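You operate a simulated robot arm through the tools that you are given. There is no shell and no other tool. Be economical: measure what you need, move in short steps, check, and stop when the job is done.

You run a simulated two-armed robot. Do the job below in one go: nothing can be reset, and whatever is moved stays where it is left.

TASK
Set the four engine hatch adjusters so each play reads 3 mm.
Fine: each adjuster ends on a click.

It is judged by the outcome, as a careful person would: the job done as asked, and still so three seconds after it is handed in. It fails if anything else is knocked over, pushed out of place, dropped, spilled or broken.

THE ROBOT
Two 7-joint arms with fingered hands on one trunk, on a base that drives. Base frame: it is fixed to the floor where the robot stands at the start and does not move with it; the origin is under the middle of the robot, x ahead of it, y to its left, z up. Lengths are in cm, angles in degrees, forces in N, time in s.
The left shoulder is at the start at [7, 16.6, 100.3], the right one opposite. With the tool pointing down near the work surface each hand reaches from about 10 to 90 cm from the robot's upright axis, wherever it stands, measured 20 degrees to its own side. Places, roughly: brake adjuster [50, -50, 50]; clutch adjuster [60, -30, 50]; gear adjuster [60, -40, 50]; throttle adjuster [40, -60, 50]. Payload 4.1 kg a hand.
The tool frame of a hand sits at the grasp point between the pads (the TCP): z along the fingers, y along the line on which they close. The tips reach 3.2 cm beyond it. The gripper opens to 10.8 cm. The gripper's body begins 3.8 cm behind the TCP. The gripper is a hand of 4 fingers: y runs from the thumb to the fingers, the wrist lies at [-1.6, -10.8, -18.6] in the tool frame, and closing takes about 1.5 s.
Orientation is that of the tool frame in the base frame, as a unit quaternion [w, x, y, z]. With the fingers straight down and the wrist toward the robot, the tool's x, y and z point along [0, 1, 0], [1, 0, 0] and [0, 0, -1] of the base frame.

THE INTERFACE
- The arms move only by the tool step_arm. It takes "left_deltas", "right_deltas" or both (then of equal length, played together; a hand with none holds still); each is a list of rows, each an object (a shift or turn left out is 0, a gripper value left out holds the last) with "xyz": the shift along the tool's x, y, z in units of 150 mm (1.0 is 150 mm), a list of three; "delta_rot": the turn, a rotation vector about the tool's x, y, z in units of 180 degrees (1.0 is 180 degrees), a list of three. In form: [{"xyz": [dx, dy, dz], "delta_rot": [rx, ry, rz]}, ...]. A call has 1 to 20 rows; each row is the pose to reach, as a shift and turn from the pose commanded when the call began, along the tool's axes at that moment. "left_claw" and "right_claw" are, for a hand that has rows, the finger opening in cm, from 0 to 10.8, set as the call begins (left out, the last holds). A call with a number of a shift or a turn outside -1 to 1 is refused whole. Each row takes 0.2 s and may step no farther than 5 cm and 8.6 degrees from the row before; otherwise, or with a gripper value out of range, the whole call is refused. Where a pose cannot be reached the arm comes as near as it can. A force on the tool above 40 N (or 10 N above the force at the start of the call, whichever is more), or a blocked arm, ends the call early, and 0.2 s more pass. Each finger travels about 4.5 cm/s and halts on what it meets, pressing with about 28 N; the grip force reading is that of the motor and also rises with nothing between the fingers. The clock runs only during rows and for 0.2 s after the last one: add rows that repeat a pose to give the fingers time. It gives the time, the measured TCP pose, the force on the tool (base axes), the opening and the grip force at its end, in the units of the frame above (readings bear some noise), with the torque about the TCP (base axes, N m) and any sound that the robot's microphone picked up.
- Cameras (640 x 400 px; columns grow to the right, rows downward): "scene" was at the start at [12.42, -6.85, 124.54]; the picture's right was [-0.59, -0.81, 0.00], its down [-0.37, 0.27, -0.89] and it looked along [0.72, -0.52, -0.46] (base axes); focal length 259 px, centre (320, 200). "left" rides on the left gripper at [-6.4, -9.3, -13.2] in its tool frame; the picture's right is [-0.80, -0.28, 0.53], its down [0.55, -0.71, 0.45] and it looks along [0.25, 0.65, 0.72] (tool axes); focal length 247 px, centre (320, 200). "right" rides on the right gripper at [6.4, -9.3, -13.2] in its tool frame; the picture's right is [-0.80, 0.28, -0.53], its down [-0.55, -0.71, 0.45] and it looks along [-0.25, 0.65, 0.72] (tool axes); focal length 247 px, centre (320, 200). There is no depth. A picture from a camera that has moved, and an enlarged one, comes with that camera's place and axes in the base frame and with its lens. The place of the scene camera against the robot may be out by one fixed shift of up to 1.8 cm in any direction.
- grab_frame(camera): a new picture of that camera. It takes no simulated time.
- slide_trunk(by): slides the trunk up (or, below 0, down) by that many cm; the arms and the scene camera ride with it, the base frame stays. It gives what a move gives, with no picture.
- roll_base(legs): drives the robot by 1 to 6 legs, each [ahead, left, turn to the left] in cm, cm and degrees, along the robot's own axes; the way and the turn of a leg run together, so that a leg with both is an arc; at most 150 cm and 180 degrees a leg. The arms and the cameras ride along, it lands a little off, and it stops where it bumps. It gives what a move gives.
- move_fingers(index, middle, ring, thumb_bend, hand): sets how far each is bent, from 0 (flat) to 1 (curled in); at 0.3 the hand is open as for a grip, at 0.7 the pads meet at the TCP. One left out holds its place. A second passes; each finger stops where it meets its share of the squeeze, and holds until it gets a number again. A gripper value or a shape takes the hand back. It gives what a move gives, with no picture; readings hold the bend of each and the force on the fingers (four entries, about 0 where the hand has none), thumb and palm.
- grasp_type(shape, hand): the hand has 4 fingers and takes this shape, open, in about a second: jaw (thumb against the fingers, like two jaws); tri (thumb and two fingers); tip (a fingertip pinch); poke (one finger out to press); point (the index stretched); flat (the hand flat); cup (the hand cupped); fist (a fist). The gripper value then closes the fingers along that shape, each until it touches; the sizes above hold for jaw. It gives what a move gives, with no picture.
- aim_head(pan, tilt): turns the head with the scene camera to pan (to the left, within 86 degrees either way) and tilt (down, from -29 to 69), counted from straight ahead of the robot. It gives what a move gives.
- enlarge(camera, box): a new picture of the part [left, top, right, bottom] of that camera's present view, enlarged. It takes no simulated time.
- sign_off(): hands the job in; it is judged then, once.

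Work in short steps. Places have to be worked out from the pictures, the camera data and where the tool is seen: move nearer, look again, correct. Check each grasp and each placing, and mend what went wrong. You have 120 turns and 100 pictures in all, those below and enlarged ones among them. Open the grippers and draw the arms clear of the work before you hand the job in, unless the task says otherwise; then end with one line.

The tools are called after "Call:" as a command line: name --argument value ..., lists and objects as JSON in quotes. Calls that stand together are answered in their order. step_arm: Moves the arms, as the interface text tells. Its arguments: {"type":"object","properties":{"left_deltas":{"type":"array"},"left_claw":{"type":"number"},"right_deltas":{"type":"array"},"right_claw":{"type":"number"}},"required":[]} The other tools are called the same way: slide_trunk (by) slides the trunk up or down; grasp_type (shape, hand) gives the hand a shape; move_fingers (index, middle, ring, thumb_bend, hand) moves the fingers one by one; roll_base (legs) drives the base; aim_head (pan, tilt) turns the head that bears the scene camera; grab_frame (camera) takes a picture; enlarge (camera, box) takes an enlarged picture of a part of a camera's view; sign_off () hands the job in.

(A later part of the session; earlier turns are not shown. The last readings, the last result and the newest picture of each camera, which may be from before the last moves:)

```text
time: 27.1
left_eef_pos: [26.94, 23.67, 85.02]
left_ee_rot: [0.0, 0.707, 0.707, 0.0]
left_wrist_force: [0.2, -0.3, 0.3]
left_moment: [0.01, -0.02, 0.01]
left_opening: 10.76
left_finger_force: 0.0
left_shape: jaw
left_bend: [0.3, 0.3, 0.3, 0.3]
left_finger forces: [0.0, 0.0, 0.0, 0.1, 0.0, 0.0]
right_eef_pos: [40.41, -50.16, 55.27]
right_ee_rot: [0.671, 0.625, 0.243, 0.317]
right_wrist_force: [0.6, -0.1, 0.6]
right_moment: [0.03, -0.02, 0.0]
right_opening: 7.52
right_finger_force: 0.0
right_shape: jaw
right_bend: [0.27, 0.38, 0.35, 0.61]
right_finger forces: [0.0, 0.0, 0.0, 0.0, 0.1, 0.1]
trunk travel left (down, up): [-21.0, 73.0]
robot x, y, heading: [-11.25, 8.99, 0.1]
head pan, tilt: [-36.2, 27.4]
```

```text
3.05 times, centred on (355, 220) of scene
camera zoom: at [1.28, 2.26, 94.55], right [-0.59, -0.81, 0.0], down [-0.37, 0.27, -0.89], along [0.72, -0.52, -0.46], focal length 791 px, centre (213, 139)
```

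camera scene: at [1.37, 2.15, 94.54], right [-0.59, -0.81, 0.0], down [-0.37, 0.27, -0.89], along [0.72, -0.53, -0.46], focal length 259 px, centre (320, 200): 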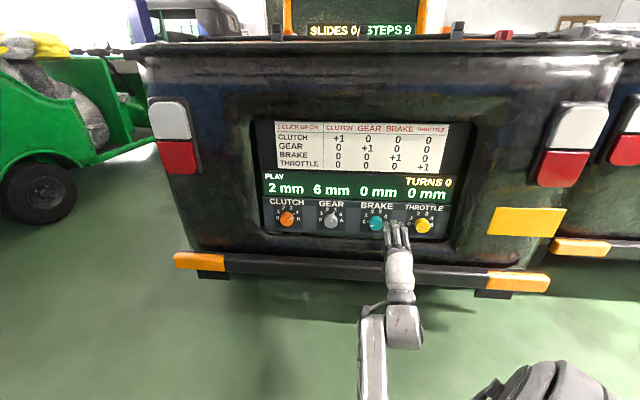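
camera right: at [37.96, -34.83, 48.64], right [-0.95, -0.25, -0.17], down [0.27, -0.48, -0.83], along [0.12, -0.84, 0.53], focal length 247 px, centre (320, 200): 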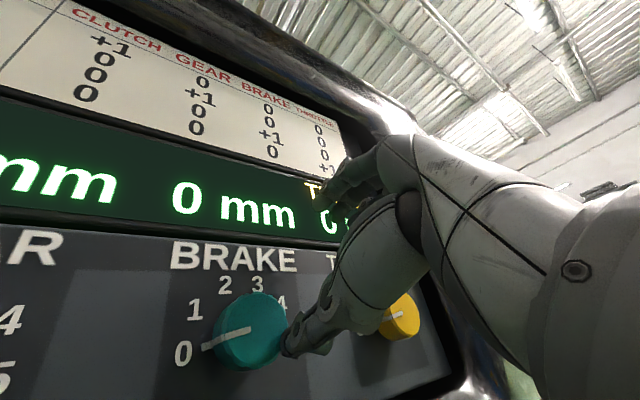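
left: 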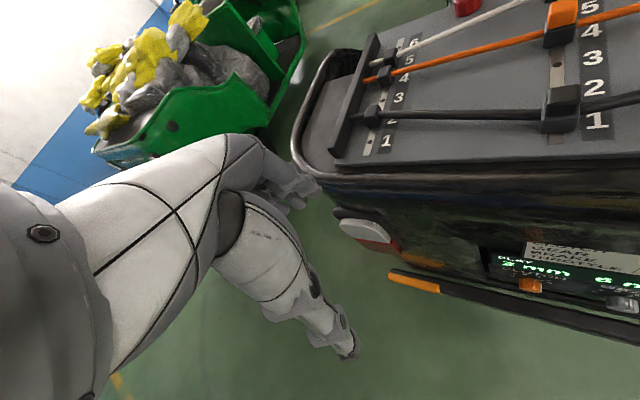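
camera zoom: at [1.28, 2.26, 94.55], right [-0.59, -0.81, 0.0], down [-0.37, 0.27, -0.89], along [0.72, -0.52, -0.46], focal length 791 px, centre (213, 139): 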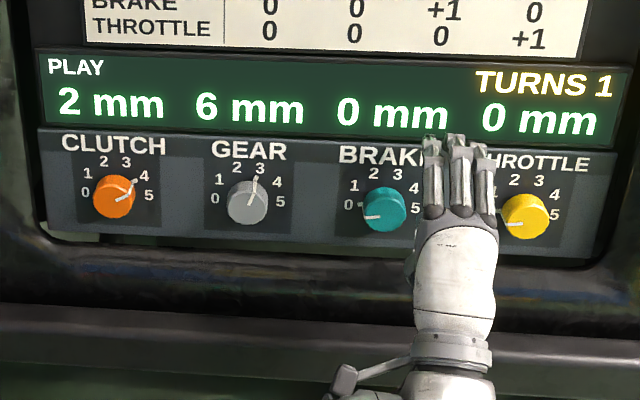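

Free again; the knob rests on 0. I retreat, level the tool and recentre in front of the brake knob.

Call:
step_arm --right_deltas '[{"xyz": [0, 0, -0.25], "delta_rot": [0.016, 0, 0]}, {"xyz": [0.07, -0.1, -0.25], "delta_rot": [0.032, 0, 0]}, {"xyz": [0.14, -0.2, -0.25], "delta_rot": [0.032, 0, 0]}, {"xyz": [0.2, -0.29, -0.25], "delta_rot": [0.032, 0, 0]}, {"xyz": [0.2, -0.29, -0.25], "delta_rot": [0.032, 0, 0]}]'

Call:
step_arm --right_deltas '[{"delta_rot": [0, 0, -0.045]}, {"delta_rot": [0, 0, -0.09]}, {"delta_rot": [0, 0, -0.135]}, {"delta_rot": [0, 0, -0.18]}, {"delta_rot": [0, 0, -0.225]}, {"delta_rot": [0, 0, -0.27]}, {"delta_rot": [0, 0, -0.315]}, {"delta_rot": [0, 0, -0.36]}, {"delta_rot": [0, 0, -0.405]}, {"delta_rot": [0, 0, -0.45]}, {"delta_rot": [0, 0, -0.495]}, {"delta_rot": [0, 0, -0.525]}, {"delta_rot": [0, 0, -0.525]}]'

Call:
grab_frame --camera "right"

Call:
grab_frame --camera "scene"

```text
time: 28.3
left_eef_pos: [27.04, 23.82, 84.91]
left_ee_rot: [0.0, 0.707, 0.707, 0.0]
left_wrist_force: [0.9, 0.2, 0.9]
left_moment: [0.03, 0.01, 0.04]
left_opening: 10.8
left_finger_force: 0.1
left_shape: jaw
left_bend: [0.3, 0.3, 0.3, 0.3]
left_finger forces: [0.1, 0.0, 0.0, 0.0, 0.0, 0.1]
right_eef_pos: [40.04, -46.13, 51.18]
right_ee_rot: [0.644, 0.653, 0.261, 0.3]
right_wrist_force: [-0.4, 0.7, 0.6]
right_moment: [-0.02, 0.0, -0.02]
right_opening: 7.52
right_finger_force: 0.0
right_shape: jaw
right_bend: [0.27, 0.38, 0.35, 0.61]
right_finger forces: [0.0, 0.0, 0.0, 0.0, 0.1, 0.0]
trunk travel left (down, up): [-21.0, 73.0]
robot x, y, heading: [-11.34, 8.92, 0.4]
head pan, tilt: [-36.2, 27.4]
```

```text
time: 31.1
left_eef_pos: [26.98, 23.76, 85.03]
left_ee_rot: [0.0, 0.707, 0.707, 0.0]
left_wrist_force: [0.3, -0.8, 0.0]
left_moment: [-0.03, -0.01, -0.01]
left_opening: 10.79
left_finger_force: 0.1
left_shape: jaw
left_bend: [0.3, 0.3, 0.3, 0.3]
left_finger forces: [0.0, 0.0, 0.1, 0.1, 0.0, 0.0]
right_eef_pos: [40.16, -45.58, 50.92]
right_ee_rot: [0.657, 0.256, 0.659, -0.262]
right_wrist_force: [0.4, -0.8, -0.4]
right_moment: [0.01, 0.0, -0.01]
right_opening: 7.48
right_finger_force: 0.1
right_shape: jaw
right_bend: [0.27, 0.38, 0.35, 0.61]
right_finger forces: [0.0, 0.0, 0.0, 0.0, 0.1, 0.0]
trunk travel left (down, up): [-21.0, 73.0]
robot x, y, heading: [-10.98, 9.21, -0.1]
head pan, tilt: [-36.2, 27.4]
```

```text
69 pictures are left
camera right: at [24.24, -43.43, 44.41], right [-0.19, 0.58, 0.79], down [-0.15, -0.82, 0.56], along [0.97, -0.01, 0.24], focal length 247 px, centre (320, 200)
```

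right: 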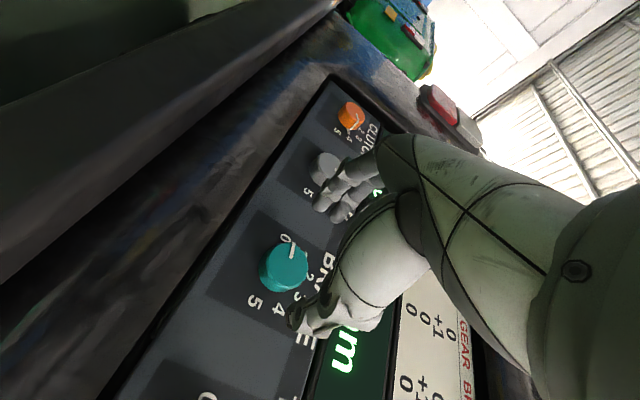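

```text
68 pictures are left
camera scene: at [1.27, 2.25, 94.54], right [-0.59, -0.81, 0.0], down [-0.37, 0.27, -0.89], along [0.72, -0.52, -0.46], focal length 259 px, centre (320, 200)
```

scene: 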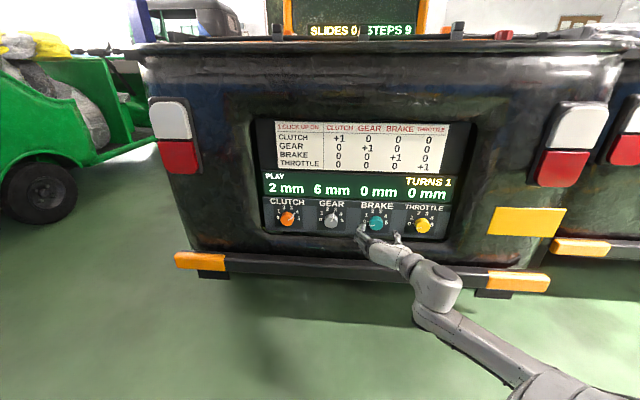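

−90° is comfortable and the knob lies exactly on the tool axis. I rotate a further −16° and advance 5.8 cm.

Call:
step_arm --right_deltas '[{"xyz": [0.01, 0.013, 0.1], "delta_rot": [0, 0, -0.045]}, {"xyz": [0.018, 0.013, 0.2], "delta_rot": [0, 0, -0.09]}, {"xyz": [0.018, 0.013, 0.3], "delta_rot": [0, 0, -0.09]}, {"xyz": [0.018, 0.013, 0.385], "delta_rot": [0, 0, -0.09]}, {"xyz": [0.018, 0.013, 0.385], "delta_rot": [0, 0, -0.09]}]'

Call:
grab_frame --camera "right"

```text
time: 32.3
left_eef_pos: [27.0, 23.74, 84.99]
left_ee_rot: [-0.001, 0.708, 0.707, 0.0]
left_wrist_force: [0.1, 0.7, -0.5]
left_moment: [0.03, -0.03, -0.01]
left_opening: 10.8
left_finger_force: 0.0
left_shape: jaw
left_bend: [0.3, 0.3, 0.3, 0.3]
left_finger forces: [0.0, 0.1, 0.0, 0.0, 0.0, 0.0]
right_eef_pos: [44.56, -49.51, 50.54]
right_ee_rot: [0.614, 0.161, 0.688, -0.351]
right_wrist_force: [-0.3, -1.2, -0.4]
right_moment: [0.0, 0.04, 0.0]
right_opening: 7.49
right_finger_force: 0.0
right_shape: jaw
right_bend: [0.27, 0.38, 0.35, 0.61]
right_finger forces: [0.0, 0.0, 0.0, 0.0, 0.0, 0.0]
trunk travel left (down, up): [-21.0, 73.0]
robot x, y, heading: [-10.74, 9.02, 0.2]
head pan, tilt: [-36.2, 27.4]
```

```text
67 pictures are left
camera right: at [27.71, -48.37, 47.0], right [-0.05, 0.73, 0.68], down [-0.03, -0.68, 0.73], along [1.0, 0.02, 0.05], focal length 247 px, centre (320, 200)
```

right: 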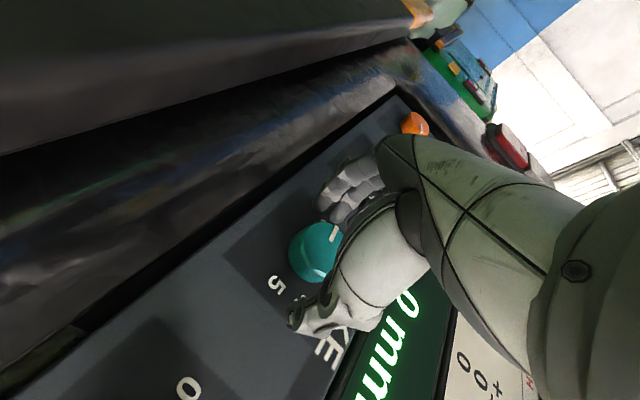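

Well centred with no contact. I close on the knob.

Call:
step_arm --right_deltas '[{"xyz": [0, 0, 0]}, {"xyz": [0, 0, 0]}, {"xyz": [0, 0, 0]}, {"xyz": [0, 0, 0]}, {"xyz": [0, 0, 0]}, {"xyz": [0, 0, 0]}, {"xyz": [0, 0, 0]}, {"xyz": [0, 0, 0]}, {"xyz": [0, 0, 0]}]' --right_claw 1.5

Call:
step_arm --right_deltas '[{"delta_rot": [0, 0, 0.0444]}, {"delta_rot": [0, 0, 0.0889]}, {"delta_rot": [0, 0, 0.1333]}, {"delta_rot": [0, 0, 0.1778]}, {"delta_rot": [0, 0, 0.2222]}, {"delta_rot": [0, 0, 0.2222]}]'

Call:
enlarge --camera "scene" --box '[250, 160, 460, 280]'

```text
time: 34.3
left_eef_pos: [27.03, 23.71, 85.03]
left_ee_rot: [0.0, 0.707, 0.707, 0.0]
left_wrist_force: [0.2, 0.3, -0.2]
left_moment: [0.0, 0.0, 0.01]
left_opening: 10.75
left_finger_force: 0.0
left_shape: jaw
left_bend: [0.3, 0.3, 0.3, 0.3]
left_finger forces: [0.0, 0.0, 0.1, 0.0, 0.0, 0.0]
right_eef_pos: [44.54, -49.47, 50.56]
right_ee_rot: [0.615, 0.161, 0.688, -0.351]
right_wrist_force: [-0.4, -4.1, 2.6]
right_moment: [-0.04, -0.05, -0.05]
right_opening: 3.47
right_finger_force: 28.0
right_shape: jaw
right_bend: [0.74, 0.52, 0.57, 0.74]
right_finger forces: [13.4, 7.7, 0.1, 0.1, 25.6, 0.1]
trunk travel left (down, up): [-21.0, 73.0]
robot x, y, heading: [-11.06, 9.22, 0.2]
head pan, tilt: [-36.2, 27.4]
```

```text
time: 35.7
left_eef_pos: [27.07, 23.69, 85.07]
left_ee_rot: [0.0, 0.707, 0.707, 0.0]
left_wrist_force: [-0.3, -0.9, -0.2]
left_moment: [-0.01, -0.01, -0.01]
left_opening: 10.76
left_finger_force: 0.0
left_shape: jaw
left_bend: [0.3, 0.3, 0.3, 0.3]
left_finger forces: [0.0, 0.0, 0.1, 0.0, 0.1, 0.0]
right_eef_pos: [44.55, -49.47, 50.56]
right_ee_rot: [0.698, 0.387, 0.591, -0.12]
right_wrist_force: [9.7, -3.8, -1.2]
right_moment: [-0.01, -0.01, 0.18]
right_opening: 3.38
right_finger_force: 28.1
right_shape: jaw
right_bend: [0.74, 0.52, 0.57, 0.74]
right_finger forces: [16.4, 9.1, 0.0, 0.0, 23.5, 0.1]
trunk travel left (down, up): [-21.0, 73.0]
robot x, y, heading: [-11.31, 9.15, -0.0]
head pan, tilt: [-36.2, 27.4]
```

```text
3.05 times, centred on (355, 220) of scene
camera zoom: at [1.34, 2.22, 94.53], right [-0.59, -0.81, 0.0], down [-0.37, 0.27, -0.89], along [0.72, -0.52, -0.46], focal length 791 px, centre (213, 139)
```

zoom: 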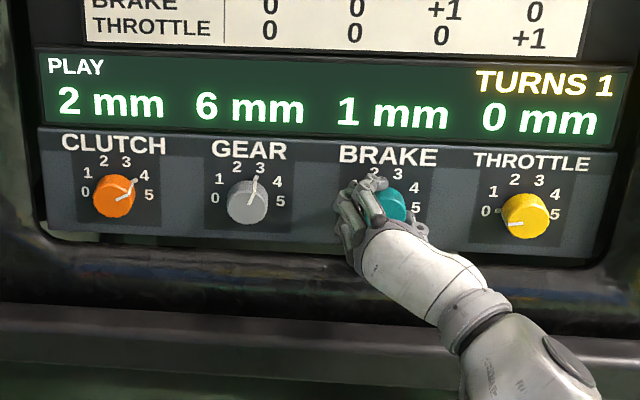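

1 mm. I continue with +80° in one smooth turn.

Call:
step_arm --right_deltas '[{"delta_rot": [0, 0, 0.0444]}, {"delta_rot": [0, 0, 0.0889]}, {"delta_rot": [0, 0, 0.1333]}, {"delta_rot": [0, 0, 0.1778]}, {"delta_rot": [0, 0, 0.2222]}, {"delta_rot": [0, 0, 0.2667]}, {"delta_rot": [0, 0, 0.3111]}, {"delta_rot": [0, 0, 0.3555]}, {"delta_rot": [0, 0, 0.4]}, {"delta_rot": [0, 0, 0.4444]}, {"delta_rot": [0, 0, 0.4444]}]'

Call:
enlarge --camera "scene" --box '[250, 160, 460, 280]'

Call:
grab_frame --camera "right"

```text
time: 38.1
left_eef_pos: [27.04, 23.89, 84.94]
left_ee_rot: [0.0, 0.707, 0.707, -0.002]
left_wrist_force: [-0.7, 0.4, 0.1]
left_moment: [-0.03, 0.03, -0.01]
left_opening: 10.77
left_finger_force: 0.1
left_shape: jaw
left_bend: [0.3, 0.3, 0.3, 0.3]
left_finger forces: [0.0, 0.1, 0.0, 0.1, 0.0, 0.1]
right_eef_pos: [44.73, -49.25, 50.64]
right_ee_rot: [0.611, 0.676, 0.206, 0.357]
right_wrist_force: [21.1, 14.2, 3.8]
right_moment: [-0.05, 0.05, 0.62]
right_opening: 3.34
right_finger_force: 28.0
right_shape: jaw
right_bend: [0.74, 0.52, 0.57, 0.75]
right_finger forces: [19.3, 7.1, 0.0, 0.1, 25.1, 0.1]
trunk travel left (down, up): [-21.0, 73.0]
robot x, y, heading: [-11.42, 9.03, 0.1]
head pan, tilt: [-36.2, 27.4]
```

```text
3.05 times, centred on (355, 220) of scene
camera zoom: at [1.38, 2.37, 94.54], right [-0.59, -0.81, 0.0], down [-0.37, 0.27, -0.89], along [0.72, -0.52, -0.46], focal length 791 px, centre (213, 139)
```

zoom: 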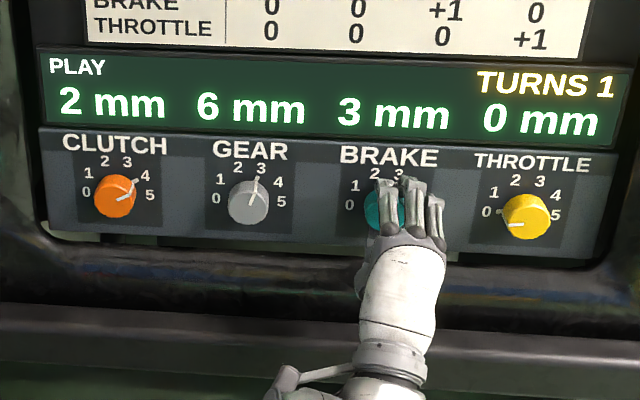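

```text
64 pictures are left
camera right: at [40.84, -34.14, 43.0], right [-0.96, -0.25, 0.09], down [0.08, -0.58, -0.81], along [0.26, -0.78, 0.58], focal length 247 px, centre (320, 200)
```

right: 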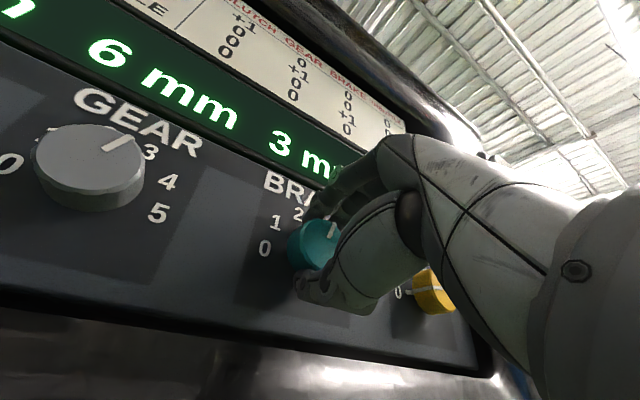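

3 mm on brake. I release wide and check before moving.

Call:
step_arm --right_deltas '[{"xyz": [0, 0, 0]}, {"xyz": [0, 0, 0]}, {"xyz": [0, 0, 0]}, {"xyz": [0, 0, 0]}, {"xyz": [0, 0, 0]}, {"xyz": [0, 0, 0]}, {"xyz": [0, 0, 0]}, {"xyz": [0, 0, 0]}]' --right_claw 8.5

Call:
enlarge --camera "scene" --box '[340, 190, 460, 260]'

Call:
grab_frame --camera "right"

```text
time: 39.9
left_eef_pos: [27.0, 23.82, 84.94]
left_ee_rot: [0.001, 0.706, 0.708, -0.001]
left_wrist_force: [0.9, 0.8, 0.2]
left_moment: [0.01, -0.01, -0.01]
left_opening: 10.75
left_finger_force: 0.1
left_shape: jaw
left_bend: [0.3, 0.3, 0.3, 0.3]
left_finger forces: [0.1, 0.1, 0.1, 0.0, 0.0, 0.1]
right_eef_pos: [44.57, -49.45, 50.51]
right_ee_rot: [0.612, 0.676, 0.204, 0.356]
right_wrist_force: [0.2, -0.1, -0.2]
right_moment: [-0.04, -0.01, 0.03]
right_opening: 8.48
right_finger_force: 0.1
right_shape: jaw
right_bend: [0.26, 0.35, 0.33, 0.55]
right_finger forces: [0.0, 0.0, 0.0, 0.0, 0.1, 0.1]
trunk travel left (down, up): [-21.0, 73.0]
robot x, y, heading: [-11.11, 8.77, -0.4]
head pan, tilt: [-36.2, 27.4]
```

```text
5.33 times, centred on (400, 225) of scene
camera zoom: at [1.28, 2.26, 94.54], right [-0.59, -0.81, 0.0], down [-0.37, 0.27, -0.89], along [0.72, -0.52, -0.46], focal length 1384 px, centre (-107, 67)
```

zoom: 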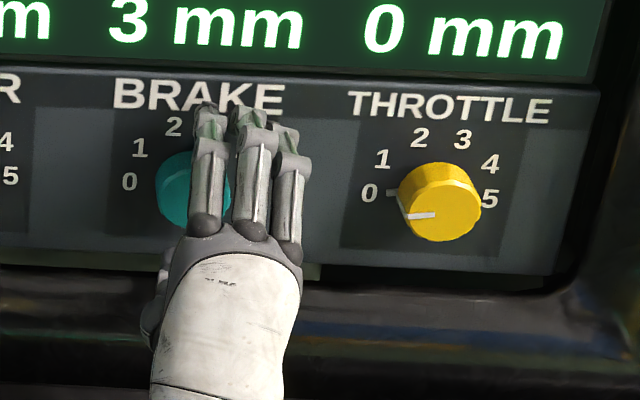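

```text
62 pictures are left
camera right: at [40.72, -34.28, 42.96], right [-0.96, -0.25, 0.09], down [0.08, -0.58, -0.81], along [0.26, -0.78, 0.58], focal length 247 px, centre (320, 200)
```

right: 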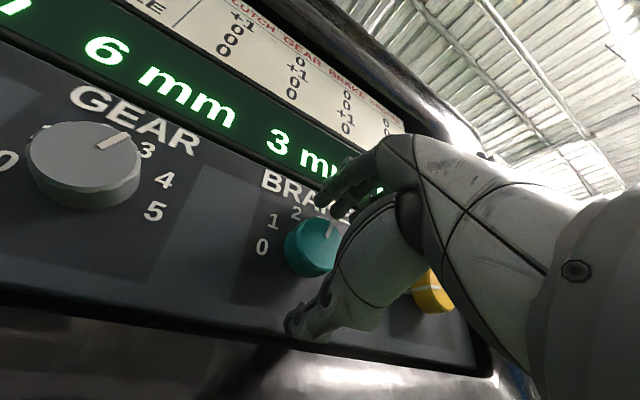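

Clear of the knob, still 3 mm. I roll the hand back −40° around the knob (staying centred) into the comfortable range, then retreat straight out.

Call:
step_arm --right_deltas '[{"delta_rot": [0, 0, -0.044]}, {"delta_rot": [0, 0, -0.088]}, {"delta_rot": [0, 0, -0.132]}, {"delta_rot": [0, 0, -0.176]}, {"delta_rot": [0, 0, -0.22]}, {"delta_rot": [0, 0, -0.22]}]'

Call:
step_arm --right_deltas '[{"xyz": [0, 0, -0.1]}, {"xyz": [0, 0, -0.2]}, {"xyz": [0, 0, -0.3]}, {"xyz": [0, 0, -0.4]}, {"xyz": [0, 0, -0.4]}]'

Call:
enlarge --camera "scene" --box '[250, 160, 460, 280]'

```text
time: 41.3
left_eef_pos: [27.07, 23.75, 85.01]
left_ee_rot: [0.0, 0.707, 0.707, 0.0]
left_wrist_force: [-0.6, -0.3, -0.3]
left_moment: [-0.02, 0.0, -0.02]
left_opening: 10.79
left_finger_force: 0.1
left_shape: jaw
left_bend: [0.3, 0.3, 0.3, 0.3]
left_finger forces: [0.1, 0.0, 0.0, 0.0, 0.0, 0.0]
right_eef_pos: [44.54, -49.37, 50.52]
right_ee_rot: [0.696, 0.567, 0.422, 0.128]
right_wrist_force: [-0.4, -0.2, -0.8]
right_moment: [0.0, 0.0, 0.03]
right_opening: 8.47
right_finger_force: 0.1
right_shape: jaw
right_bend: [0.26, 0.35, 0.33, 0.55]
right_finger forces: [0.1, 0.0, 0.0, 0.0, 0.0, 0.0]
trunk travel left (down, up): [-21.0, 73.0]
robot x, y, heading: [-11.06, 9.28, -0.3]
head pan, tilt: [-36.2, 27.4]
```

```text
time: 42.5
left_eef_pos: [27.01, 23.84, 84.97]
left_ee_rot: [-0.001, 0.707, 0.708, 0.0]
left_wrist_force: [1.0, 0.5, 0.3]
left_moment: [0.01, 0.01, 0.02]
left_opening: 10.76
left_finger_force: 0.1
left_shape: jaw
left_bend: [0.3, 0.3, 0.3, 0.3]
left_finger forces: [0.0, 0.0, 0.0, 0.1, 0.0, 0.0]
right_eef_pos: [40.09, -45.31, 50.53]
right_ee_rot: [0.696, 0.567, 0.421, 0.127]
right_wrist_force: [-0.5, -0.6, 0.0]
right_moment: [0.01, 0.0, -0.02]
right_opening: 8.49
right_finger_force: 0.0
right_shape: jaw
right_bend: [0.26, 0.35, 0.33, 0.55]
right_finger forces: [0.0, 0.0, 0.0, 0.1, 0.1, 0.0]
trunk travel left (down, up): [-21.0, 73.0]
robot x, y, heading: [-11.35, 8.98, -0.1]
head pan, tilt: [-36.2, 27.4]
```

```text
3.05 times, centred on (355, 220) of scene
camera zoom: at [1.27, 2.25, 94.54], right [-0.59, -0.81, 0.0], down [-0.37, 0.27, -0.89], along [0.72, -0.52, -0.46], focal length 791 px, centre (213, 139)
```

zoom: 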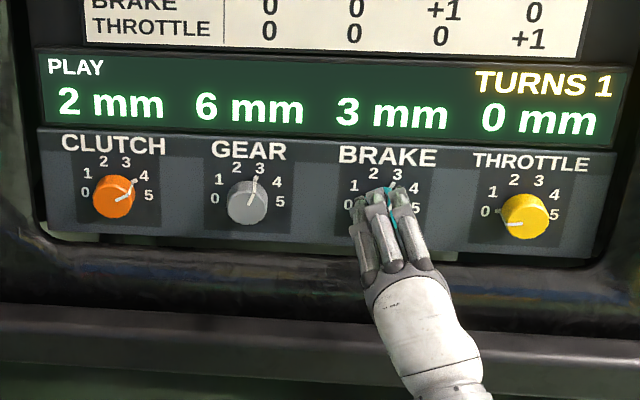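

Brake is set on 3. Next the throttle: I slide 14 cm along the panel at standoff while rolling the hand to about −105°.

Call:
step_arm --right_deltas '[{"xyz": [-0.17, -0.083, 0], "delta_rot": [0, 0, -0.0444]}, {"xyz": [-0.34, -0.166, 0], "delta_rot": [0, 0, -0.0888]}, {"xyz": [-0.5, -0.25, 0], "delta_rot": [0, 0, -0.1333]}, {"xyz": [-0.67, -0.33, 0], "delta_rot": [0, 0, -0.1778]}, {"xyz": [-0.837, -0.413, 0], "delta_rot": [0, 0, -0.2222]}, {"xyz": [-0.837, -0.413, 0], "delta_rot": [0, 0, -0.2667]}, {"xyz": [-0.837, -0.413, 0], "delta_rot": [0, 0, -0.3111]}, {"xyz": [-0.837, -0.413, 0], "delta_rot": [0, 0, -0.3555]}, {"xyz": [-0.837, -0.413, 0], "delta_rot": [0, 0, -0.4]}, {"xyz": [-0.837, -0.413, 0], "delta_rot": [0, 0, -0.4444]}, {"xyz": [-0.837, -0.413, 0], "delta_rot": [0, 0, -0.4444]}]' --right_claw 7.5

Call:
grab_frame --camera "right"

Call:
enlarge --camera "scene" --box '[250, 160, 460, 280]'

```text
time: 44.9
left_eef_pos: [27.01, 23.79, 85.0]
left_ee_rot: [0.001, 0.707, 0.708, 0.0]
left_wrist_force: [1.3, -0.1, 0.0]
left_moment: [0.01, -0.02, 0.01]
left_opening: 10.75
left_finger_force: 0.0
left_shape: jaw
left_bend: [0.3, 0.3, 0.3, 0.3]
left_finger forces: [0.0, 0.0, 0.0, 0.1, 0.0, 0.0]
right_eef_pos: [30.57, -55.52, 50.5]
right_ee_rot: [0.616, 0.162, 0.687, -0.35]
right_wrist_force: [0.8, 0.0, -0.4]
right_moment: [0.0, 0.02, 0.03]
right_opening: 7.54
right_finger_force: 0.1
right_shape: jaw
right_bend: [0.27, 0.38, 0.35, 0.61]
right_finger forces: [0.0, 0.0, 0.1, 0.0, 0.0, 0.1]
trunk travel left (down, up): [-21.0, 73.0]
robot x, y, heading: [-11.01, 9.28, 0.2]
head pan, tilt: [-36.2, 27.4]
```

```text
60 pictures are left
camera right: at [13.72, -54.41, 46.9], right [-0.05, 0.73, 0.69], down [-0.03, -0.69, 0.73], along [1.0, 0.02, 0.06], focal length 247 px, centre (320, 200)
```

right: 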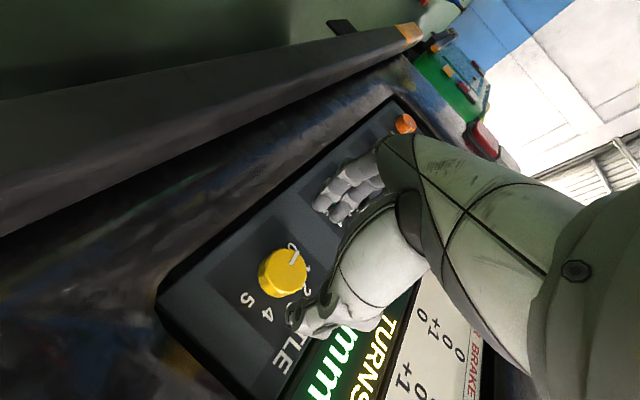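

```text
3.05 times, centred on (355, 220) of scene
camera zoom: at [1.27, 2.25, 94.54], right [-0.59, -0.81, 0.0], down [-0.37, 0.27, -0.89], along [0.72, -0.52, -0.46], focal length 791 px, centre (213, 139)
```

zoom: 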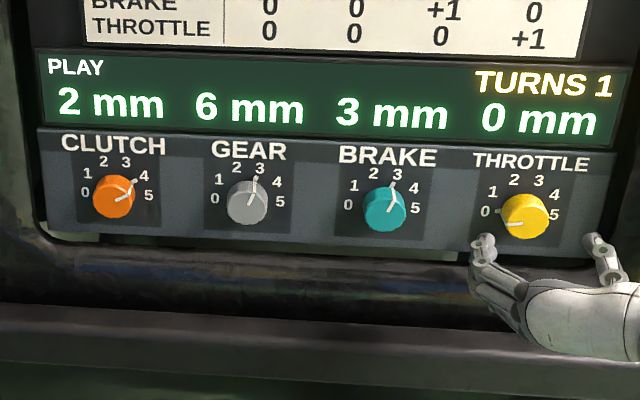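

Brake sits cleanly on 3. The throttle knob is on the tool axis; I advance 5.9 cm.

Call:
step_arm --right_deltas '[{"xyz": [0, -0.013, 0.1]}, {"xyz": [0, -0.013, 0.2]}, {"xyz": [0, -0.013, 0.3]}, {"xyz": [0, -0.013, 0.393]}, {"xyz": [0, -0.013, 0.393]}]'

Call:
grab_frame --camera "right"

```text
time: 46.1
left_eef_pos: [27.04, 23.82, 84.97]
left_ee_rot: [0.0, 0.707, 0.707, -0.001]
left_wrist_force: [-1.1, -0.6, -0.4]
left_moment: [-0.02, -0.01, 0.0]
left_opening: 10.78
left_finger_force: 0.0
left_shape: jaw
left_bend: [0.3, 0.3, 0.3, 0.3]
left_finger forces: [0.0, 0.0, 0.0, 0.1, 0.1, 0.0]
right_eef_pos: [34.71, -59.67, 50.52]
right_ee_rot: [0.615, 0.164, 0.687, -0.35]
right_wrist_force: [-0.2, 0.1, 0.4]
right_moment: [0.02, 0.01, 0.02]
right_opening: 7.51
right_finger_force: 0.1
right_shape: jaw
right_bend: [0.27, 0.38, 0.35, 0.61]
right_finger forces: [0.0, 0.0, 0.0, 0.1, 0.0, 0.0]
trunk travel left (down, up): [-21.0, 73.0]
robot x, y, heading: [-11.52, 8.97, -0.1]
head pan, tilt: [-36.2, 27.4]
```

```text
58 pictures are left
camera right: at [17.9, -58.46, 46.96], right [-0.05, 0.73, 0.69], down [-0.03, -0.69, 0.72], along [1.0, 0.02, 0.06], focal length 247 px, centre (320, 200)
```

right: 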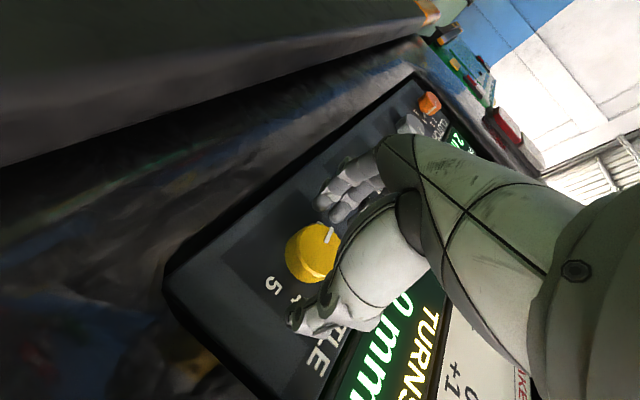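

Same alignment as the brake grasp. I close and turn +40°.

Call:
step_arm --right_deltas '[{"xyz": [0, 0, 0]}, {"xyz": [0, 0, 0]}, {"xyz": [0, 0, 0]}, {"xyz": [0, 0, 0]}, {"xyz": [0, 0, 0]}, {"xyz": [0, 0, 0]}, {"xyz": [0, 0, 0]}, {"xyz": [0, 0, 0]}, {"xyz": [0, 0, 0]}]' --right_claw 1.5

Call:
step_arm --right_deltas '[{"delta_rot": [0, 0, 0.0444]}, {"delta_rot": [0, 0, 0.0889]}, {"delta_rot": [0, 0, 0.1333]}, {"delta_rot": [0, 0, 0.1778]}, {"delta_rot": [0, 0, 0.2222]}, {"delta_rot": [0, 0, 0.2222]}]'

Call:
enlarge --camera "scene" --box '[250, 160, 460, 280]'

```text
time: 48.1
left_eef_pos: [27.04, 23.71, 84.97]
left_ee_rot: [0.0, 0.707, 0.707, -0.001]
left_wrist_force: [0.4, -0.2, -0.9]
left_moment: [-0.03, -0.01, 0.0]
left_opening: 10.78
left_finger_force: 0.2
left_shape: jaw
left_bend: [0.3, 0.3, 0.3, 0.3]
left_finger forces: [0.0, 0.0, 0.1, 0.1, 0.0, 0.0]
right_eef_pos: [34.78, -59.68, 50.66]
right_ee_rot: [0.615, 0.164, 0.687, -0.35]
right_wrist_force: [0.6, -3.7, 1.7]
right_moment: [-0.01, -0.07, -0.03]
right_opening: 3.45
right_finger_force: 27.9
right_shape: jaw
right_bend: [0.74, 0.52, 0.56, 0.74]
right_finger forces: [13.1, 8.3, 0.1, 0.1, 25.4, 0.1]
trunk travel left (down, up): [-21.0, 73.0]
robot x, y, heading: [-10.73, 8.92, -0.2]
head pan, tilt: [-36.2, 27.4]
```

```text
time: 49.5
left_eef_pos: [26.83, 23.76, 84.95]
left_ee_rot: [0.0, 0.707, 0.707, 0.0]
left_wrist_force: [0.5, 0.3, 0.7]
left_moment: [-0.01, 0.0, -0.01]
left_opening: 10.8
left_finger_force: 0.0
left_shape: jaw
left_bend: [0.3, 0.3, 0.3, 0.3]
left_finger forces: [0.1, 0.0, 0.0, 0.0, 0.1, 0.1]
right_eef_pos: [34.83, -59.53, 50.59]
right_ee_rot: [0.698, 0.389, 0.59, -0.117]
right_wrist_force: [-1.6, 11.7, -6.7]
right_moment: [0.06, 0.12, 0.35]
right_opening: 3.5
right_finger_force: 27.9
right_shape: jaw
right_bend: [0.74, 0.51, 0.56, 0.75]
right_finger forces: [18.3, 10.1, 0.1, 0.0, 24.5, 0.0]
trunk travel left (down, up): [-21.0, 73.0]
robot x, y, heading: [-11.3, 8.92, 0.2]
head pan, tilt: [-36.2, 27.4]
```

```text
3.05 times, centred on (355, 220) of scene
camera zoom: at [1.3, 2.26, 94.53], right [-0.59, -0.81, 0.0], down [-0.37, 0.27, -0.89], along [0.72, -0.52, -0.46], focal length 791 px, centre (213, 139)
```

zoom: 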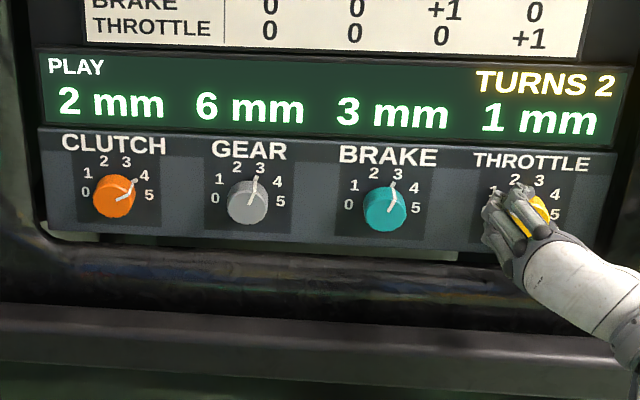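

Throttle reads 1 mm. I turn a further +80°.

Call:
step_arm --right_deltas '[{"delta_rot": [0, 0, 0.0444]}, {"delta_rot": [0, 0, 0.0889]}, {"delta_rot": [0, 0, 0.1333]}, {"delta_rot": [0, 0, 0.1778]}, {"delta_rot": [0, 0, 0.2222]}, {"delta_rot": [0, 0, 0.2667]}, {"delta_rot": [0, 0, 0.3111]}, {"delta_rot": [0, 0, 0.3555]}, {"delta_rot": [0, 0, 0.4]}, {"delta_rot": [0, 0, 0.4444]}, {"delta_rot": [0, 0, 0.4444]}]'

Call:
enlarge --camera "scene" --box '[250, 160, 460, 280]'

Call:
grab_frame --camera "right"

```text
time: 51.9
left_eef_pos: [27.04, 23.89, 84.98]
left_ee_rot: [0.0, 0.707, 0.707, -0.001]
left_wrist_force: [0.5, -0.2, -0.3]
left_moment: [0.01, -0.01, -0.01]
left_opening: 10.78
left_finger_force: 0.1
left_shape: jaw
left_bend: [0.3, 0.3, 0.3, 0.3]
left_finger forces: [0.0, 0.1, 0.0, 0.0, 0.0, 0.0]
right_eef_pos: [35.06, -59.56, 50.65]
right_ee_rot: [0.61, 0.677, 0.202, 0.359]
right_wrist_force: [12.1, 32.3, -4.8]
right_moment: [0.21, 0.22, 0.81]
right_opening: 3.53
right_finger_force: 28.3
right_shape: jaw
right_bend: [0.74, 0.52, 0.57, 0.75]
right_finger forces: [18.2, 6.5, 0.0, 0.1, 31.5, 0.0]
trunk travel left (down, up): [-21.0, 73.0]
robot x, y, heading: [-10.82, 8.99, -0.1]
head pan, tilt: [-36.2, 27.4]
```

```text
3.05 times, centred on (355, 220) of scene
camera zoom: at [1.39, 2.39, 94.54], right [-0.59, -0.81, 0.0], down [-0.37, 0.27, -0.89], along [0.72, -0.52, -0.46], focal length 791 px, centre (213, 139)
```

zoom: 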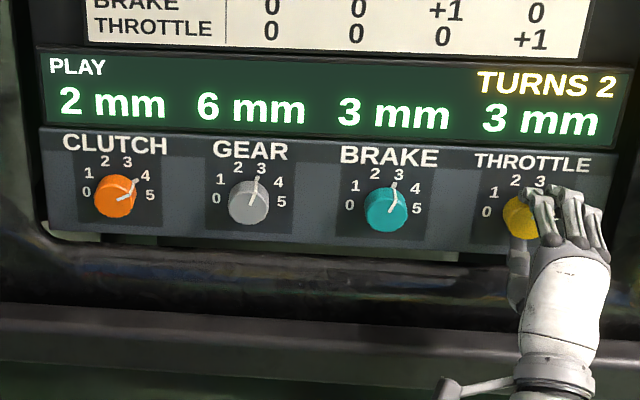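

```text
55 pictures are left
camera right: at [31.17, -44.38, 43.14], right [-0.96, -0.26, 0.08], down [0.08, -0.57, -0.82], along [0.26, -0.78, 0.57], focal length 247 px, centre (320, 200)
```

right: 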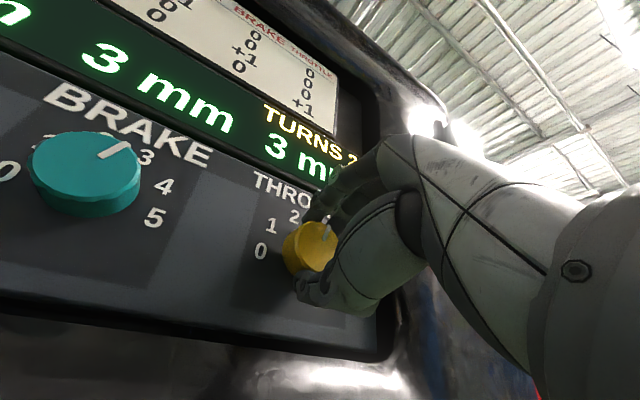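

3 mm. I release, roll back and retreat as before.

Call:
step_arm --right_deltas '[{"xyz": [0, 0, 0]}, {"xyz": [0, 0, 0]}, {"xyz": [0, 0, 0]}, {"xyz": [0, 0, 0]}, {"xyz": [0, 0, 0]}, {"xyz": [0, 0, 0]}, {"xyz": [0, 0, 0]}, {"xyz": [0, 0, 0]}]' --right_claw 8.5

Call:
step_arm --right_deltas '[{"delta_rot": [0, 0, -0.044]}, {"delta_rot": [0, 0, -0.088]}, {"delta_rot": [0, 0, -0.132]}, {"delta_rot": [0, 0, -0.176]}, {"delta_rot": [0, 0, -0.22]}, {"delta_rot": [0, 0, -0.22]}]'

Call:
step_arm --right_deltas '[{"xyz": [0, 0, -0.1]}, {"xyz": [0, 0, -0.2]}, {"xyz": [0, 0, -0.3]}, {"xyz": [0, 0, -0.4]}, {"xyz": [0, 0, -0.4]}]'

Call:
enlarge --camera "scene" --box '[250, 160, 460, 280]'

```text
time: 53.7
left_eef_pos: [26.87, 23.8, 84.95]
left_ee_rot: [0.001, 0.707, 0.707, 0.001]
left_wrist_force: [-0.2, -0.2, 0.4]
left_moment: [0.03, 0.0, -0.05]
left_opening: 10.76
left_finger_force: 0.1
left_shape: jaw
left_bend: [0.3, 0.3, 0.3, 0.3]
left_finger forces: [0.1, 0.0, 0.0, 0.0, 0.1, 0.0]
right_eef_pos: [34.78, -59.75, 50.59]
right_ee_rot: [0.61, 0.677, 0.202, 0.359]
right_wrist_force: [-0.5, 0.1, 0.2]
right_moment: [-0.05, -0.01, 0.01]
right_opening: 8.48
right_finger_force: 0.0
right_shape: jaw
right_bend: [0.26, 0.35, 0.33, 0.55]
right_finger forces: [0.0, 0.0, 0.1, 0.0, 0.1, 0.0]
trunk travel left (down, up): [-21.0, 73.0]
robot x, y, heading: [-11.26, 9.22, 0.2]
head pan, tilt: [-36.2, 27.4]
```

```text
time: 55.1
left_eef_pos: [26.89, 23.73, 84.97]
left_ee_rot: [0.001, 0.708, 0.707, 0.001]
left_wrist_force: [-0.1, 0.2, -0.7]
left_moment: [-0.03, 0.01, 0.01]
left_opening: 10.8
left_finger_force: 0.0
left_shape: jaw
left_bend: [0.3, 0.3, 0.3, 0.3]
left_finger forces: [0.1, 0.1, 0.0, 0.0, 0.0, 0.1]
right_eef_pos: [34.8, -59.63, 50.59]
right_ee_rot: [0.696, 0.568, 0.42, 0.129]
right_wrist_force: [-0.6, 0.3, 0.7]
right_moment: [0.01, -0.01, -0.03]
right_opening: 8.5
right_finger_force: 0.1
right_shape: jaw
right_bend: [0.26, 0.35, 0.33, 0.55]
right_finger forces: [0.0, 0.0, 0.0, 0.0, 0.1, 0.0]
trunk travel left (down, up): [-21.0, 73.0]
robot x, y, heading: [-11.11, 9.4, -0.1]
head pan, tilt: [-36.2, 27.4]
```

```text
time: 56.3
left_eef_pos: [27.0, 23.79, 84.96]
left_ee_rot: [0.0, 0.707, 0.707, 0.0]
left_wrist_force: [0.0, -0.4, -0.7]
left_moment: [0.03, 0.02, 0.0]
left_opening: 10.77
left_finger_force: 0.1
left_shape: jaw
left_bend: [0.3, 0.3, 0.3, 0.3]
left_finger forces: [0.1, 0.0, 0.0, 0.0, 0.1, 0.0]
right_eef_pos: [30.37, -55.58, 50.55]
right_ee_rot: [0.695, 0.569, 0.419, 0.131]
right_wrist_force: [-0.4, 0.0, 0.0]
right_moment: [0.01, -0.01, 0.02]
right_opening: 8.46
right_finger_force: 0.0
right_shape: jaw
right_bend: [0.26, 0.35, 0.33, 0.55]
right_finger forces: [0.0, 0.0, 0.0, 0.0, 0.1, 0.1]
trunk travel left (down, up): [-21.0, 73.0]
robot x, y, heading: [-11.31, 9.18, 0.1]
head pan, tilt: [-36.2, 27.4]
```

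```text
3.05 times, centred on (355, 220) of scene
camera zoom: at [1.27, 2.25, 94.54], right [-0.59, -0.81, 0.0], down [-0.37, 0.27, -0.89], along [0.72, -0.52, -0.46], focal length 791 px, centre (213, 139)
```

zoom: 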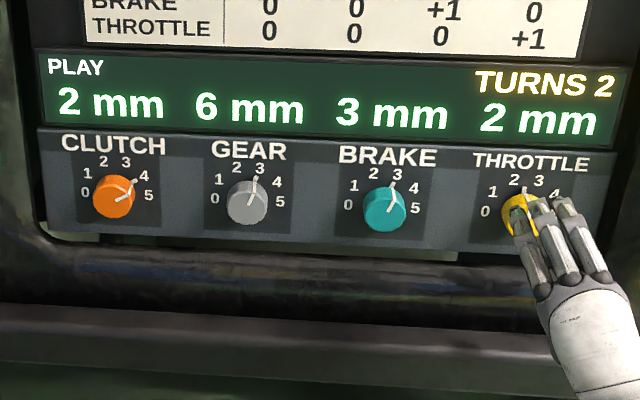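

Throttle fell back to 2 on release (slight slip in the grip). I roll back a bit further, re-approach and turn one more click.

Call:
step_arm --right_deltas '[{"xyz": [0, 0, 0.0], "delta_rot": [0, 0, -0.044]}, {"xyz": [0, 0, 0.1], "delta_rot": [0, 0, -0.088]}, {"xyz": [0, 0, 0.2], "delta_rot": [0, 0, -0.132]}, {"xyz": [0, 0, 0.3], "delta_rot": [0, 0, -0.176]}, {"xyz": [0, 0, 0.397], "delta_rot": [0, 0, -0.176]}, {"xyz": [0, 0, 0.397], "delta_rot": [0, 0, -0.176]}]'

Call:
step_arm --right_deltas '[{"xyz": [0, 0, 0]}, {"xyz": [0, 0, 0]}, {"xyz": [0, 0, 0]}, {"xyz": [0, 0, 0]}, {"xyz": [0, 0, 0]}, {"xyz": [0, 0, 0]}, {"xyz": [0, 0, 0]}, {"xyz": [0, 0, 0]}, {"xyz": [0, 0, 0]}, {"xyz": [0, 0, 0]}]' --right_claw 1.5

Call:
enlarge --camera "right" --box '[200, 150, 440, 300]'

```text
time: 57.7
left_eef_pos: [27.1, 23.75, 84.96]
left_ee_rot: [0.0, 0.707, 0.707, 0.0]
left_wrist_force: [-0.8, 0.3, 0.3]
left_moment: [0.01, -0.03, -0.02]
left_opening: 10.76
left_finger_force: 0.0
left_shape: jaw
left_bend: [0.3, 0.3, 0.3, 0.3]
left_finger forces: [0.1, 0.0, 0.1, 0.0, 0.0, 0.1]
right_eef_pos: [34.72, -59.81, 50.59]
right_ee_rot: [0.705, 0.432, 0.559, -0.065]
right_wrist_force: [-0.1, -0.2, -0.3]
right_moment: [0.02, 0.0, -0.01]
right_opening: 8.48
right_finger_force: 0.1
right_shape: jaw
right_bend: [0.26, 0.35, 0.33, 0.55]
right_finger forces: [0.0, 0.0, 0.0, 0.1, 0.1, 0.0]
trunk travel left (down, up): [-21.0, 73.0]
robot x, y, heading: [-11.26, 9.15, 0.0]
head pan, tilt: [-36.2, 27.4]
```

```text
time: 59.9
left_eef_pos: [26.98, 23.86, 84.94]
left_ee_rot: [-0.001, 0.707, 0.707, -0.001]
left_wrist_force: [0.4, -0.8, 0.5]
left_moment: [0.03, 0.01, -0.02]
left_opening: 10.77
left_finger_force: 0.0
left_shape: jaw
left_bend: [0.3, 0.3, 0.3, 0.3]
left_finger forces: [0.0, 0.1, 0.0, 0.1, 0.1, 0.0]
right_eef_pos: [34.79, -59.82, 50.66]
right_ee_rot: [0.704, 0.432, 0.56, -0.065]
right_wrist_force: [2.0, -1.6, 2.4]
right_moment: [-0.08, -0.11, 0.08]
right_opening: 3.39
right_finger_force: 28.0
right_shape: jaw
right_bend: [0.74, 0.52, 0.56, 0.75]
right_finger forces: [15.1, 9.0, 0.1, 0.0, 23.3, 0.0]
trunk travel left (down, up): [-21.0, 73.0]
robot x, y, heading: [-11.16, 9.07, 0.1]
head pan, tilt: [-36.2, 27.4]
```

```text
2.67 times, centred on (320, 225) of right
camera zoom: at [22.23, -53.95, 40.18], right [-0.52, 0.23, 0.82], down [-0.28, -0.96, 0.08], along [0.81, -0.19, 0.56], focal length 659 px, centre (320, 133)
```

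zoom: 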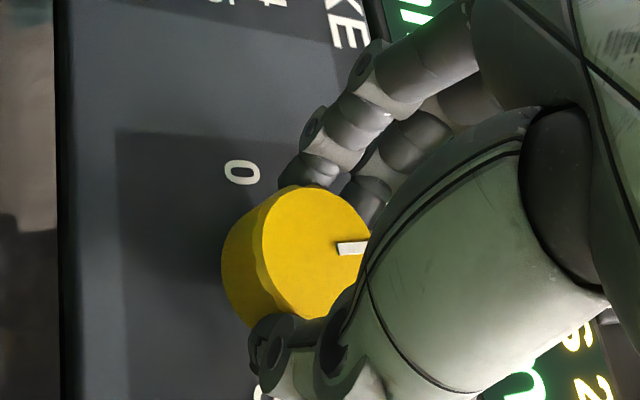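

Gripped. I turn +44°.

Call:
step_arm --right_deltas '[{"delta_rot": [0, 0, 0.0444]}, {"delta_rot": [0, 0, 0.0889]}, {"delta_rot": [0, 0, 0.1333]}, {"delta_rot": [0, 0, 0.1778]}, {"delta_rot": [0, 0, 0.2222]}, {"delta_rot": [0, 0, 0.245]}, {"delta_rot": [0, 0, 0.245]}]'

Call:
enlarge --camera "scene" --box '[250, 160, 460, 280]'

Call:
enlarge --camera "right" --box '[200, 150, 440, 300]'

```text
time: 61.5
left_eef_pos: [27.18, 23.8, 85.03]
left_ee_rot: [-0.001, 0.707, 0.707, -0.001]
left_wrist_force: [1.3, 0.4, 0.1]
left_moment: [0.01, -0.02, 0.02]
left_opening: 10.77
left_finger_force: 0.1
left_shape: jaw
left_bend: [0.3, 0.3, 0.3, 0.3]
left_finger forces: [0.1, 0.0, 0.0, 0.1, 0.1, 0.0]
right_eef_pos: [34.89, -59.5, 50.48]
right_ee_rot: [0.677, 0.612, 0.355, 0.204]
right_wrist_force: [6.4, 7.1, -5.5]
right_moment: [0.07, 0.16, 0.25]
right_opening: 3.34
right_finger_force: 27.6
right_shape: jaw
right_bend: [0.74, 0.52, 0.56, 0.75]
right_finger forces: [16.0, 7.4, 0.0, 0.0, 26.0, 0.0]
trunk travel left (down, up): [-21.0, 73.0]
robot x, y, heading: [-11.11, 9.15, 0.2]
head pan, tilt: [-36.2, 27.4]
```

```text
3.05 times, centred on (355, 220) of scene
camera zoom: at [1.35, 2.25, 94.53], right [-0.59, -0.81, 0.0], down [-0.37, 0.27, -0.89], along [0.72, -0.52, -0.46], focal length 791 px, centre (213, 139)
```

zoom: 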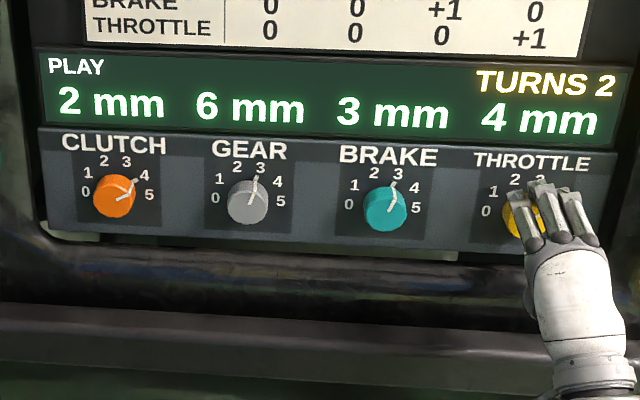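

```text
2.67 times, centred on (320, 225) of right
camera zoom: at [28.08, -47.65, 39.98], right [-0.87, -0.16, 0.46], down [-0.15, -0.82, -0.56], along [0.46, -0.56, 0.69], focal length 659 px, centre (320, 133)
```

zoom: 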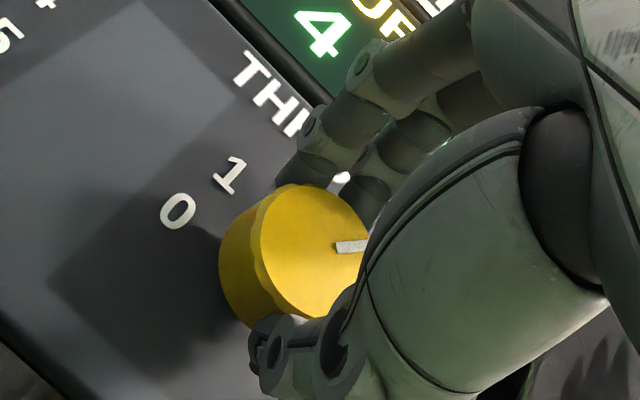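

It reads 4 — it likely sat between detents at the grip. I turn back −28° and look.

Call:
step_arm --right_deltas '[{"delta_rot": [0, 0, -0.0444]}, {"delta_rot": [0, 0, -0.0889]}, {"delta_rot": [0, 0, -0.1333]}, {"delta_rot": [0, 0, -0.155]}, {"delta_rot": [0, 0, -0.155]}]'

Call:
enlarge --camera "scene" --box '[350, 175, 460, 245]'

Call:
enlarge --camera "right" --box '[200, 150, 440, 300]'

```text
time: 62.7
left_eef_pos: [27.02, 23.78, 85.03]
left_ee_rot: [0.0, 0.707, 0.707, 0.0]
left_wrist_force: [-0.5, -1.0, 0.5]
left_moment: [0.01, 0.04, 0.03]
left_opening: 10.78
left_finger_force: 0.1
left_shape: jaw
left_bend: [0.3, 0.3, 0.3, 0.3]
left_finger forces: [0.0, 0.0, 0.0, 0.1, 0.0, 0.0]
right_eef_pos: [34.81, -59.7, 50.59]
right_ee_rot: [0.707, 0.506, 0.492, 0.034]
right_wrist_force: [4.8, 1.3, -2.6]
right_moment: [0.01, 0.02, 0.11]
right_opening: 3.37
right_finger_force: 28.0
right_shape: jaw
right_bend: [0.74, 0.52, 0.56, 0.75]
right_finger forces: [16.1, 8.9, 0.0, 0.0, 24.4, 0.0]
trunk travel left (down, up): [-21.0, 73.0]
robot x, y, heading: [-11.19, 9.36, 0.0]
head pan, tilt: [-36.2, 27.4]
```

```text
5.71 times, centred on (405, 210) of scene
camera zoom: at [1.31, 2.22, 94.54], right [-0.59, -0.81, 0.0], down [-0.37, 0.27, -0.89], along [0.72, -0.52, -0.46], focal length 1482 px, centre (-166, 143)
```

zoom: 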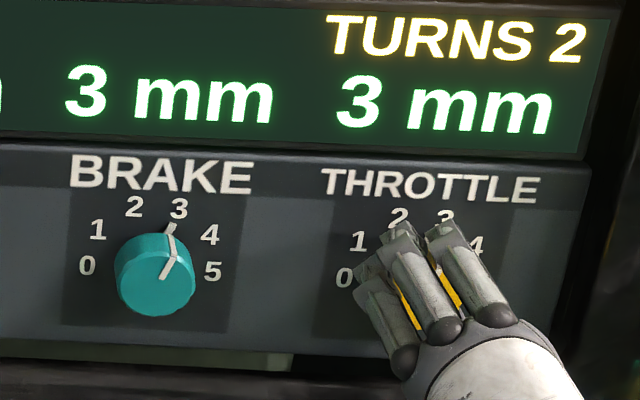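

```text
2.67 times, centred on (320, 225) of right
camera zoom: at [24.33, -51.69, 39.33], right [-0.67, 0.06, 0.74], down [-0.27, -0.95, -0.17], along [0.69, -0.31, 0.65], focal length 659 px, centre (320, 133)
```

zoom: 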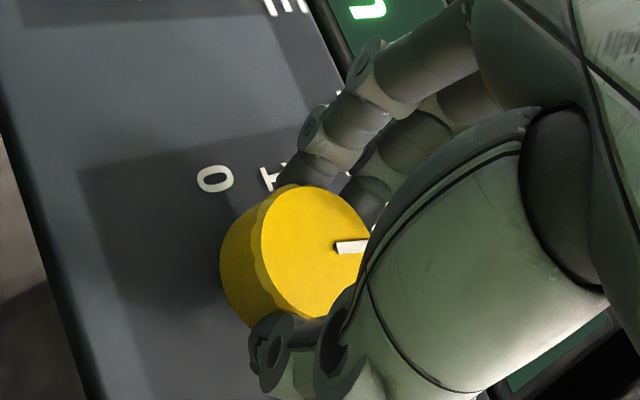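

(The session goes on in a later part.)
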